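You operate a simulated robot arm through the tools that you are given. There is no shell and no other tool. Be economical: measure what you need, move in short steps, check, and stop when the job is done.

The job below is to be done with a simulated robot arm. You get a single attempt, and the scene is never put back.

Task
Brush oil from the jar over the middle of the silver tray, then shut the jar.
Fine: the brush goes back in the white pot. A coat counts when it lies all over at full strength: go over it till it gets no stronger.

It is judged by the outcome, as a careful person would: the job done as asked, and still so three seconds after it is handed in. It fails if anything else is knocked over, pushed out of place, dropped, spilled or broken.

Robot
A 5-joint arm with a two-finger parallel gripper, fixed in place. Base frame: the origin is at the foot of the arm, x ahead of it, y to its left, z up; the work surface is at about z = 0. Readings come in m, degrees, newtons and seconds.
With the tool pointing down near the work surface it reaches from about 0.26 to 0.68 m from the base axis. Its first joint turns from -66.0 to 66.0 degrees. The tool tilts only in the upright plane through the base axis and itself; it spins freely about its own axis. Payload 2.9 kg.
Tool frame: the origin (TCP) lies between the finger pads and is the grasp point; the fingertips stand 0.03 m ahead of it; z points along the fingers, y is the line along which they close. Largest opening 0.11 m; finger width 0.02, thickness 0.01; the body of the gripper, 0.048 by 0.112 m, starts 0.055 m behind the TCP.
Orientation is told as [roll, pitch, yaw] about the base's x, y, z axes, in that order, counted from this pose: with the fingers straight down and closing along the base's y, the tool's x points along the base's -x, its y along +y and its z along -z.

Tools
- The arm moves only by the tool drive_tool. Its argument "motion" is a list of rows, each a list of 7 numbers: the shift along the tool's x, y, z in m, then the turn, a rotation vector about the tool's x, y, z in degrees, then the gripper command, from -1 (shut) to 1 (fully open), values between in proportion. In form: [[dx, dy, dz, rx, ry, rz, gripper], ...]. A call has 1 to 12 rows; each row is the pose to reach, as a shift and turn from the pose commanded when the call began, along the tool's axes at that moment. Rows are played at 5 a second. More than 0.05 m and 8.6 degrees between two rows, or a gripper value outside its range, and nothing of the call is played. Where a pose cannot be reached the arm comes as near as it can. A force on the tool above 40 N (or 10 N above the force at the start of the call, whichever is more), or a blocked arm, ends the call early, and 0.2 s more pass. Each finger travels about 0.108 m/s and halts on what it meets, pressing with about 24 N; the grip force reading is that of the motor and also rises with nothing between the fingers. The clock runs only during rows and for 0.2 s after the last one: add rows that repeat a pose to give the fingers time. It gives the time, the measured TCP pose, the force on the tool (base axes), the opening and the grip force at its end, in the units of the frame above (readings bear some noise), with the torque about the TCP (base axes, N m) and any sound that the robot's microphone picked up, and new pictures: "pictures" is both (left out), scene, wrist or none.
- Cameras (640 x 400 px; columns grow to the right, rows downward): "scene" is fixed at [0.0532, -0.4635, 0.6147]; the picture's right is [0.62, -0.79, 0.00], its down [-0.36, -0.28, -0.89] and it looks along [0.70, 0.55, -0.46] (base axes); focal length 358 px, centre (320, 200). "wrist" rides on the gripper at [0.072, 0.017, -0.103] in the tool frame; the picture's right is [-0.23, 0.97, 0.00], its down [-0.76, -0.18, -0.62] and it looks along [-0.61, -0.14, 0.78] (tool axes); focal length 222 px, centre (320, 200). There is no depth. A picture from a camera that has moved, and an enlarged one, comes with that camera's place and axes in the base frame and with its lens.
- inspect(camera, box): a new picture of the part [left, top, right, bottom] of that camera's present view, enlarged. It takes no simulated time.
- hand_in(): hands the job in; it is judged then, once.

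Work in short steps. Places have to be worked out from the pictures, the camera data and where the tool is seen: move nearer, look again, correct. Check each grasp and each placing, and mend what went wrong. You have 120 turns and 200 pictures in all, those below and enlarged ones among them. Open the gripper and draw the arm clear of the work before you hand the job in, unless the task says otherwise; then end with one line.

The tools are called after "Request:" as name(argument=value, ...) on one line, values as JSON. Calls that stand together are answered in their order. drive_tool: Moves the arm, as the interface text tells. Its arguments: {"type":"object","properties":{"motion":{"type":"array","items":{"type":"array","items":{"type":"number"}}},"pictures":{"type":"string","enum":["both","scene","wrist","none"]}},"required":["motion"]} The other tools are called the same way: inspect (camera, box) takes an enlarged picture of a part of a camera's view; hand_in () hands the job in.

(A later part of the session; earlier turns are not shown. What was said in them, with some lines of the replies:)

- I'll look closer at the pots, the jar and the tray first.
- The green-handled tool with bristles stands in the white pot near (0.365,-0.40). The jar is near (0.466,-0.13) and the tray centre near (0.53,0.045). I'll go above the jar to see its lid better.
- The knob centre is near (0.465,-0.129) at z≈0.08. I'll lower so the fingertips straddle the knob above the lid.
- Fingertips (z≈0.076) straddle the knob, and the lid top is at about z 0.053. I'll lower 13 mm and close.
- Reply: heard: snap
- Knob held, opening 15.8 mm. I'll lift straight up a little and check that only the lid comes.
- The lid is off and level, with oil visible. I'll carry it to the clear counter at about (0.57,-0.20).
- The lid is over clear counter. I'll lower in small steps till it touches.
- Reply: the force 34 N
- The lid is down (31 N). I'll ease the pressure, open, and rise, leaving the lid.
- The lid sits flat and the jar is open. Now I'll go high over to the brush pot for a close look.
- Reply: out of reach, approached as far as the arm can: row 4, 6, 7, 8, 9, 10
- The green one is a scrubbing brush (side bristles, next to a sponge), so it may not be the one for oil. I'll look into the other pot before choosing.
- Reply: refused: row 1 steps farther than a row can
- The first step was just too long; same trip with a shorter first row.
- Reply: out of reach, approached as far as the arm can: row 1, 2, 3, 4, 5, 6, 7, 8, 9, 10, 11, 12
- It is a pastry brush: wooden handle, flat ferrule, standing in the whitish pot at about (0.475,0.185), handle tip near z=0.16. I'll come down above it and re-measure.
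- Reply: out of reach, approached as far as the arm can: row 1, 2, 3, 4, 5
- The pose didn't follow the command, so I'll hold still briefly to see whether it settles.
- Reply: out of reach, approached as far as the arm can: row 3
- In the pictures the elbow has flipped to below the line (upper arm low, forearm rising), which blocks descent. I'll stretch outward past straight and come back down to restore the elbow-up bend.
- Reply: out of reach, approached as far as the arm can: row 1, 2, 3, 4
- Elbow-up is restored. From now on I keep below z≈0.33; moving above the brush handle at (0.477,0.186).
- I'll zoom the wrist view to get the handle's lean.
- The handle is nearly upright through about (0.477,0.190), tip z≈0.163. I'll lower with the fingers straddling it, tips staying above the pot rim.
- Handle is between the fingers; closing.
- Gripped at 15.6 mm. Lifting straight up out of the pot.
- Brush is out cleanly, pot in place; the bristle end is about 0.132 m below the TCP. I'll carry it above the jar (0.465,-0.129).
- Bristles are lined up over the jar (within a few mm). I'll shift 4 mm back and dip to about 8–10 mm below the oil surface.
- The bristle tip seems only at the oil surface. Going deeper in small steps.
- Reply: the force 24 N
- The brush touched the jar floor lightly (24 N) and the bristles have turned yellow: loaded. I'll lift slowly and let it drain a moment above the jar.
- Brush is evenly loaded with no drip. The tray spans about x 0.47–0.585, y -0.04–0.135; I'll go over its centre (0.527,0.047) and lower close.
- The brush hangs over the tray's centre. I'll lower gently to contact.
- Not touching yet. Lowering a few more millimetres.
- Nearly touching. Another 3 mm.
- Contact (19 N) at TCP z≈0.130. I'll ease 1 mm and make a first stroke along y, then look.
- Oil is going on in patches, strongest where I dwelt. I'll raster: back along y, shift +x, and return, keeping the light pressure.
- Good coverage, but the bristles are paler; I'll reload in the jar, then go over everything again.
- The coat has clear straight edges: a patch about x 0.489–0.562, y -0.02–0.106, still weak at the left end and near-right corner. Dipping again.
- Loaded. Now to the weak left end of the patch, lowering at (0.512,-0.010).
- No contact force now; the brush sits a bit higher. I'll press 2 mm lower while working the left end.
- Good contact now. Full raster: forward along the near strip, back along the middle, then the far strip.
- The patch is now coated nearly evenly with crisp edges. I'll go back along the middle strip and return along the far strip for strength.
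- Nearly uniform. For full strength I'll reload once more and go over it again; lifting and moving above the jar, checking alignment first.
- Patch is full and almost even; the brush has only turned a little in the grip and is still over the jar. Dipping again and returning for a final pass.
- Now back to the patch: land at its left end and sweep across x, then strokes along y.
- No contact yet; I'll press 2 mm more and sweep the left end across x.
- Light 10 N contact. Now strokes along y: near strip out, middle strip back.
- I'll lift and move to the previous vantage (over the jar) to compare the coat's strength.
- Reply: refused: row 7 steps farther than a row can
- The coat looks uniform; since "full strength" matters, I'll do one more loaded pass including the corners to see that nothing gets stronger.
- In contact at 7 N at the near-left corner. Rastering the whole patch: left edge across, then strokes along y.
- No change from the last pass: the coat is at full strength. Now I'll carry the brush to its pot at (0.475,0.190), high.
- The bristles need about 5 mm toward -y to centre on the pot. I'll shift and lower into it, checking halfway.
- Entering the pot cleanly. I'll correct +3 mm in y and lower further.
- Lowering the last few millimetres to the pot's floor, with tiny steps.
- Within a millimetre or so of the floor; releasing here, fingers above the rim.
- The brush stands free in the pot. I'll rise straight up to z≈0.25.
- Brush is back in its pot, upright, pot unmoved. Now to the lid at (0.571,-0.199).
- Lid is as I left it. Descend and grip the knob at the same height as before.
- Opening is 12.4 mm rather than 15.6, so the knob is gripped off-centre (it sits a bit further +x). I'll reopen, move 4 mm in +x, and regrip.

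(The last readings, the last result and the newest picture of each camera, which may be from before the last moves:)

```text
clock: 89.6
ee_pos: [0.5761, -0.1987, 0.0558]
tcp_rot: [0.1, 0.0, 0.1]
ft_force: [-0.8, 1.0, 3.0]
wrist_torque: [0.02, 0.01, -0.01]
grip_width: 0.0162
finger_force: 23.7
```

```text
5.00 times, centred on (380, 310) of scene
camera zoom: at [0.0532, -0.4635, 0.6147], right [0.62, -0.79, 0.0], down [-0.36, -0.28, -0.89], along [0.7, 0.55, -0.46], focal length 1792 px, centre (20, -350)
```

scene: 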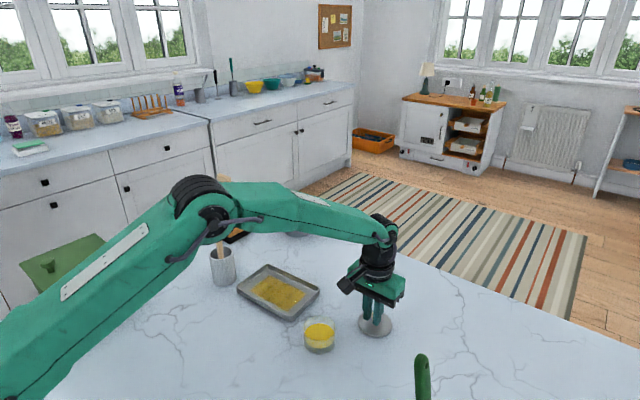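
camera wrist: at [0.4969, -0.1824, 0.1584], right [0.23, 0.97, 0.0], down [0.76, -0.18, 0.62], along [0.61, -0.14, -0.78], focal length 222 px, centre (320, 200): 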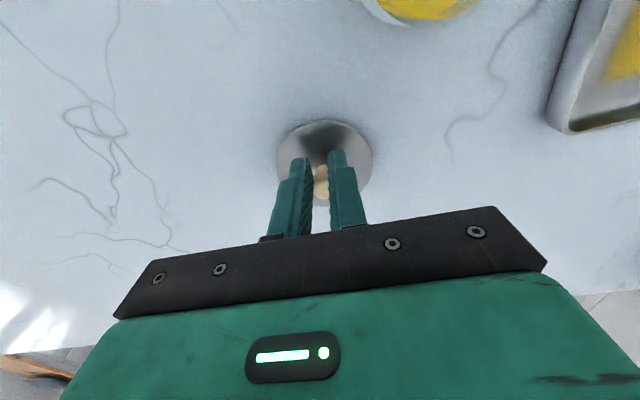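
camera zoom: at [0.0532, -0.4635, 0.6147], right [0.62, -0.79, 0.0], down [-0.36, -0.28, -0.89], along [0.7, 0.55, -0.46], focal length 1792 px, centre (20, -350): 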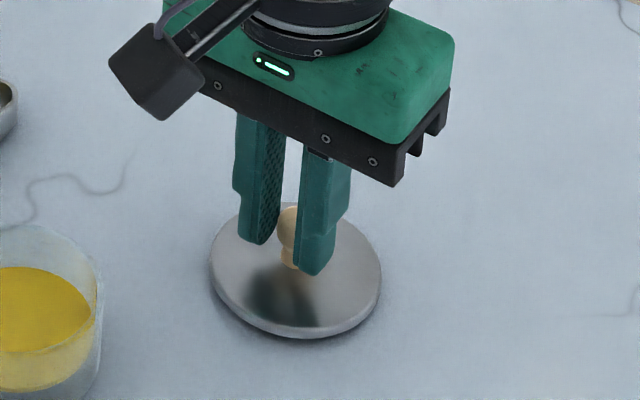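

Knob gripped at 16 mm, same place in the fingers as the first time. Lift and check the lid hangs level.

Request:
drive_tool(motion=[[0, 0, -0.015, 0, 0, 0, -1], [0, 0, -0.05, 0, 0, 0, -1], [0, 0, -0.085, 0, 0, 0, -1], [0, 0, -0.085, 0, 0, 0, -1]], pictures="none")

Request:
inspect(camera="wrist", box=[230, 80, 420, 230])

Request:
inspect(camera="scene", box=[310, 230, 430, 350])

```text
clock: 90.6
ee_pos: [0.5737, -0.1987, 0.1393]
tcp_rot: [-0.1, 0.0, -0.1]
ft_force: [-0.4, -0.9, -0.4]
wrist_torque: [-0.02, 0.02, 0.04]
grip_width: 0.0162
finger_force: 23.8
```

```text
2.67 times, centred on (325, 155) of wrist
camera zoom: at [0.5009, -0.1827, 0.2431], right [0.23, 0.97, 0.0], down [0.76, -0.18, 0.62], along [0.61, -0.14, -0.78], focal length 592 px, centre (307, 320)
```

zoom: 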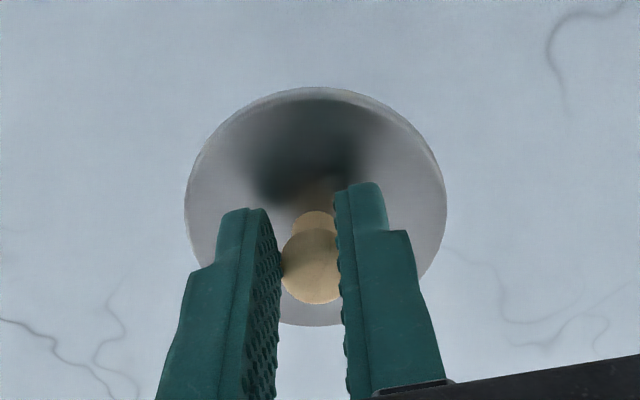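

```text
3.33 times, centred on (370, 290) of scene
camera zoom: at [0.0532, -0.4635, 0.6147], right [0.62, -0.79, 0.0], down [-0.36, -0.28, -0.89], along [0.7, 0.55, -0.46], focal length 1195 px, centre (153, -100)
```

zoom: 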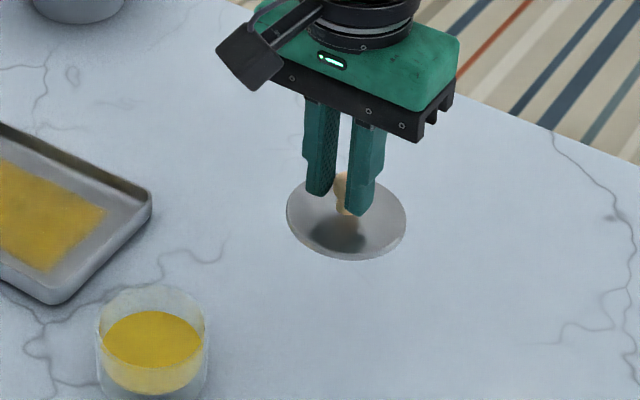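

Lid hangs level. Carrying it over the jar (TCP 0.4640,-0.1287) and down to 2 cm above seating.

Request:
drive_tool(motion=[[0.037, 0.023, 0, 0, 0, 0, -1], [0.074, 0.046, 0, 0, 0, 0, -1], [0.1105, 0.07, 0, 0, 0, 0, -1], [0.1105, 0.07, 0.025, 0, 0, 0, -1], [0.1105, 0.07, 0.025, 0, 0, 0, -1]])

Request:
inspect(camera="wrist", box=[230, 60, 420, 210])

Request:
inspect(camera="scene", box=[270, 250, 370, 360])

```text
clock: 91.8
ee_pos: [0.4642, -0.1277, 0.1158]
tcp_rot: [0.1, 0.0, 0.0]
ft_force: [-0.1, -0.5, 0.5]
wrist_torque: [0.05, 0.01, 0.03]
grip_width: 0.0164
finger_force: 23.5
camera wrist: at [0.3903, -0.1129, 0.2187], right [0.23, 0.97, 0.0], down [0.76, -0.18, 0.62], along [0.61, -0.14, -0.78], focal length 222 px, centre (320, 200)
```

scene: 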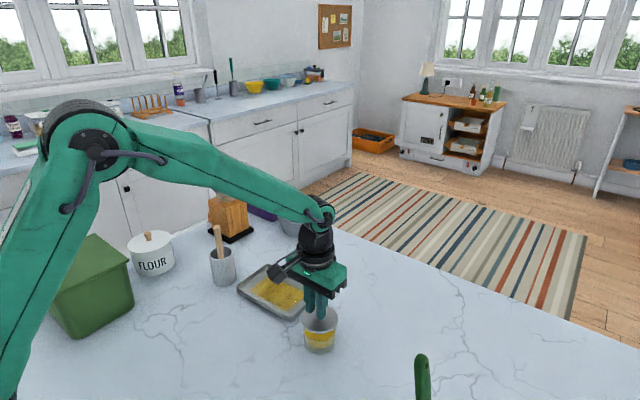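
wrist: 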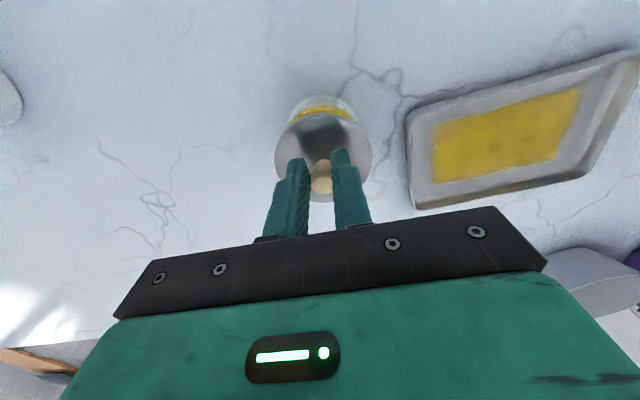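

```text
2.67 times, centred on (325, 135) of wrist
camera zoom: at [0.3903, -0.1129, 0.2187], right [0.23, 0.97, 0.0], down [0.76, -0.18, 0.62], along [0.61, -0.14, -0.78], focal length 592 px, centre (307, 373)
```

zoom: 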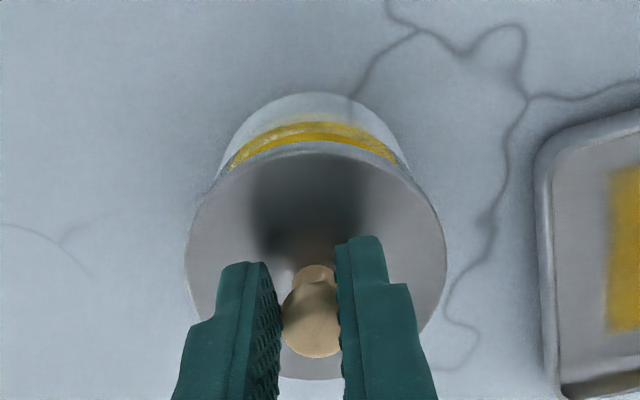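

```text
3.64 times, centred on (320, 305) of scene
camera zoom: at [0.0532, -0.4635, 0.6147], right [0.62, -0.79, 0.0], down [-0.36, -0.28, -0.89], along [0.7, 0.55, -0.46], focal length 1303 px, centre (320, -182)
```

zoom: 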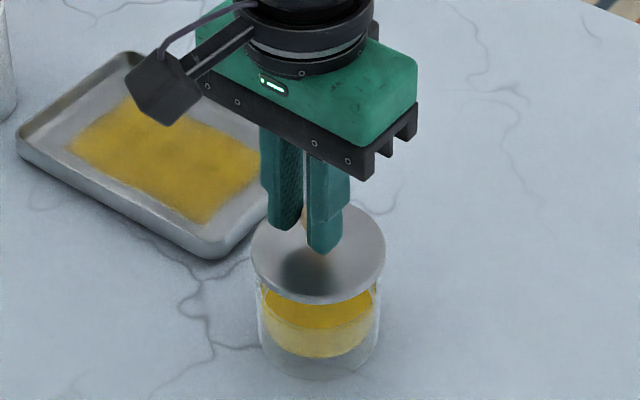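

Aligned. Lowering gently onto the jar.

Request:
drive_tool(motion=[[0, 0, 0.01, 0, 0, 0, -1], [0, 0, 0.015, 0, 0, 0, -1], [0, 0, 0.018, 0, 0, 0, -1], [0, 0, 0.02, 0, 0, 0, -1], [0, 0, 0.0215, 0, 0, 0, -1]], pictures="none")

Request:
inspect(camera="wrist", box=[230, 60, 420, 210])

Request:
inspect(camera="scene", box=[270, 260, 370, 360])

```text
clock: 93.0
ee_pos: [0.4634, -0.1293, 0.093]
tcp_rot: [-0.1, 0.0, 0.0]
ft_force: [0.1, -0.2, 0.1]
wrist_torque: [0.02, -0.04, 0.03]
grip_width: 0.0161
finger_force: 23.7
```

```text
2.67 times, centred on (325, 135) of wrist
camera zoom: at [0.3906, -0.1129, 0.1969], right [0.23, 0.97, 0.0], down [0.76, -0.18, 0.62], along [0.61, -0.14, -0.78], focal length 592 px, centre (307, 373)
```

zoom: 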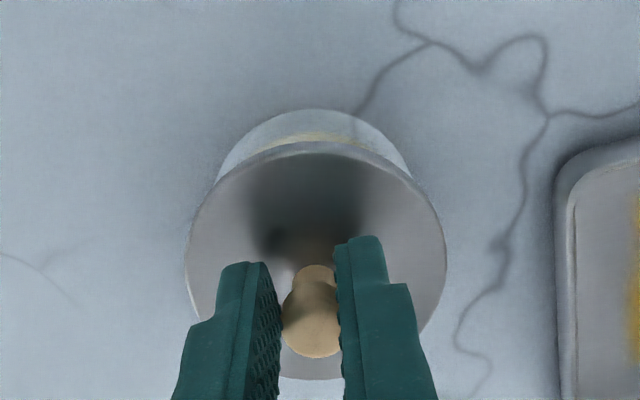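

```text
4.00 times, centred on (320, 310) of scene
camera zoom: at [0.0532, -0.4635, 0.6147], right [0.62, -0.79, 0.0], down [-0.36, -0.28, -0.89], along [0.7, 0.55, -0.46], focal length 1434 px, centre (320, -240)
```

zoom: 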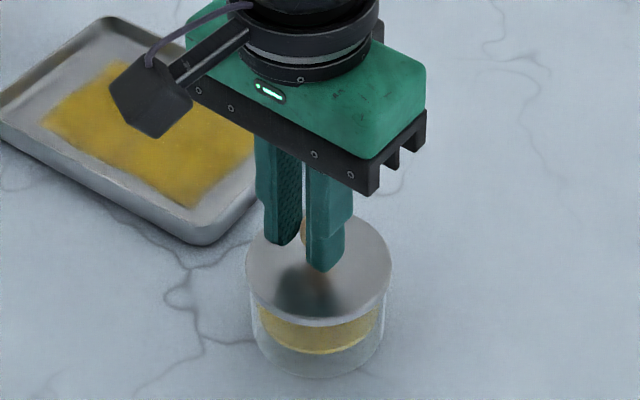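

Almost seated, no contact force yet. A few more tiny steps.

Request:
drive_tool(motion=[[0, 0, 0.001, 0, 0, 0, -1], [0, 0, 0.002, 0, 0, 0, -1], [0, 0, 0.003, 0, 0, 0, -1]], pictures="none")

Request:
inspect(camera="scene", box=[270, 260, 370, 360])

```text
clock: 93.8
ee_pos: [0.464, -0.1289, 0.0923]
tcp_rot: [0.0, 0.0, 0.0]
ft_force: [-9.9, -0.2, 19.7]
wrist_torque: [0.02, 0.29, 0.03]
grip_width: 0.0163
finger_force: 23.1
heard: snap
```

```text
4.00 times, centred on (320, 310) of scene
camera zoom: at [0.053, -0.4635, 0.6147], right [0.62, -0.79, 0.0], down [-0.36, -0.28, -0.89], along [0.7, 0.55, -0.46], focal length 1434 px, centre (320, -240)
```

zoom: 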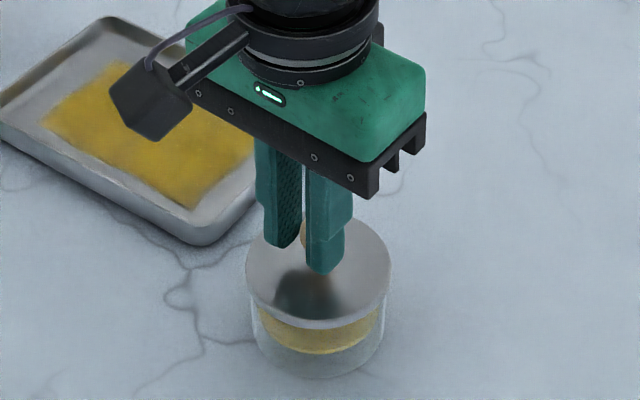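

A snap was heard at 20 N: the lid has clicked shut. Easing off, opening and rising.

Request:
drive_tool(motion=[[0, 0, -0.0025, 0, 0, 0, -1], [0, 0, -0.0025, 0, 0, 0, -0.5], [0, 0, -0.0025, 0, 0, 0, 0], [0, 0, -0.0025, 0, 0, 0, 0], [0, 0, -0.04, 0, 0, 0, 0], [0, 0, -0.085, 0, 0, 0, 0], [0, 0, -0.13, 0, 0, 0, 0]])

Request:
inspect(camera="scene", box=[190, 210, 370, 360])

```text
clock: 95.4
ee_pos: [0.4641, -0.1275, 0.221]
tcp_rot: [0.1, 0.0, 0.1]
ft_force: [-0.5, 0.4, 0.4]
wrist_torque: [0.01, -0.01, -0.02]
grip_width: 0.0548
finger_force: 0.0
camera wrist: at [0.3906, -0.1121, 0.3244], right [0.23, 0.97, 0.0], down [0.76, -0.18, 0.62], along [0.61, -0.14, -0.78], focal length 222 px, centre (320, 200)
```

scene: 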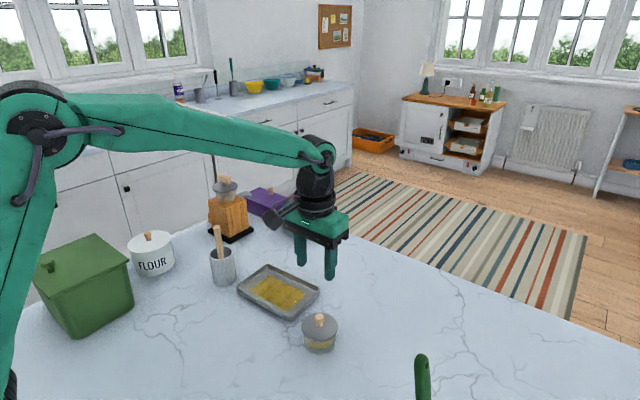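
wrist: 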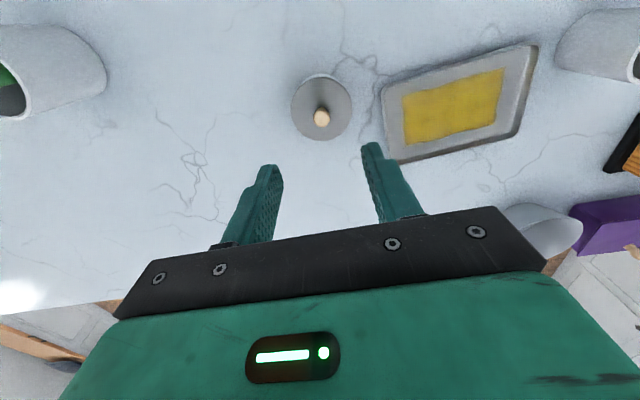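

```text
2.67 times, centred on (280, 285) of scene
camera zoom: at [0.0532, -0.4636, 0.6147], right [0.62, -0.79, 0.0], down [-0.36, -0.28, -0.89], along [0.7, 0.55, -0.46], focal length 956 px, centre (427, -27)
```

zoom: 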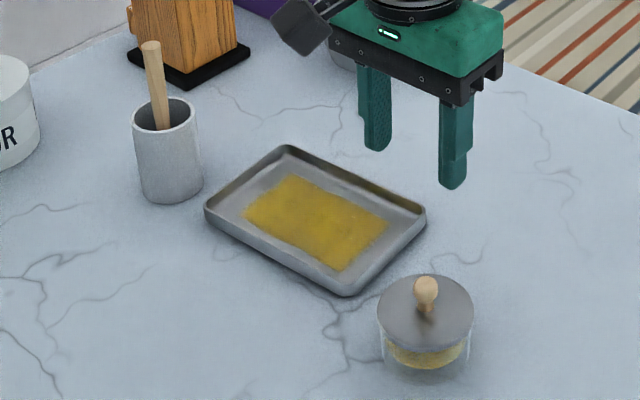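

The jar is shut, the brush is in its pot and the coat is whole. I'll raise the open gripper a little more, then hand in.

Request:
drive_tool(motion=[[0, 0, -0.04, 0, 0, 0, 0.5], [0, 0, -0.08, 0, 0, 0, 1], [0, 0, -0.08, 0, 0, 0, 1]], pictures="none")

Request:
hand_in()

```text
clock: 96.2
ee_pos: [0.4642, -0.1289, 0.3011]
tcp_rot: [0.1, 0.0, 0.0]
ft_force: [-0.1, -0.3, 0.3]
wrist_torque: [0.02, 0.0, 0.01]
grip_width: 0.1102
finger_force: 0.1
```

```text
The job is handed in.
```

The middle of the silver tray has an even coat of oil that a last loaded pass made no stronger, the brush is back in the white pot it came from, the jar lid is snapped shut, and I saw nothing spilled or out of place.
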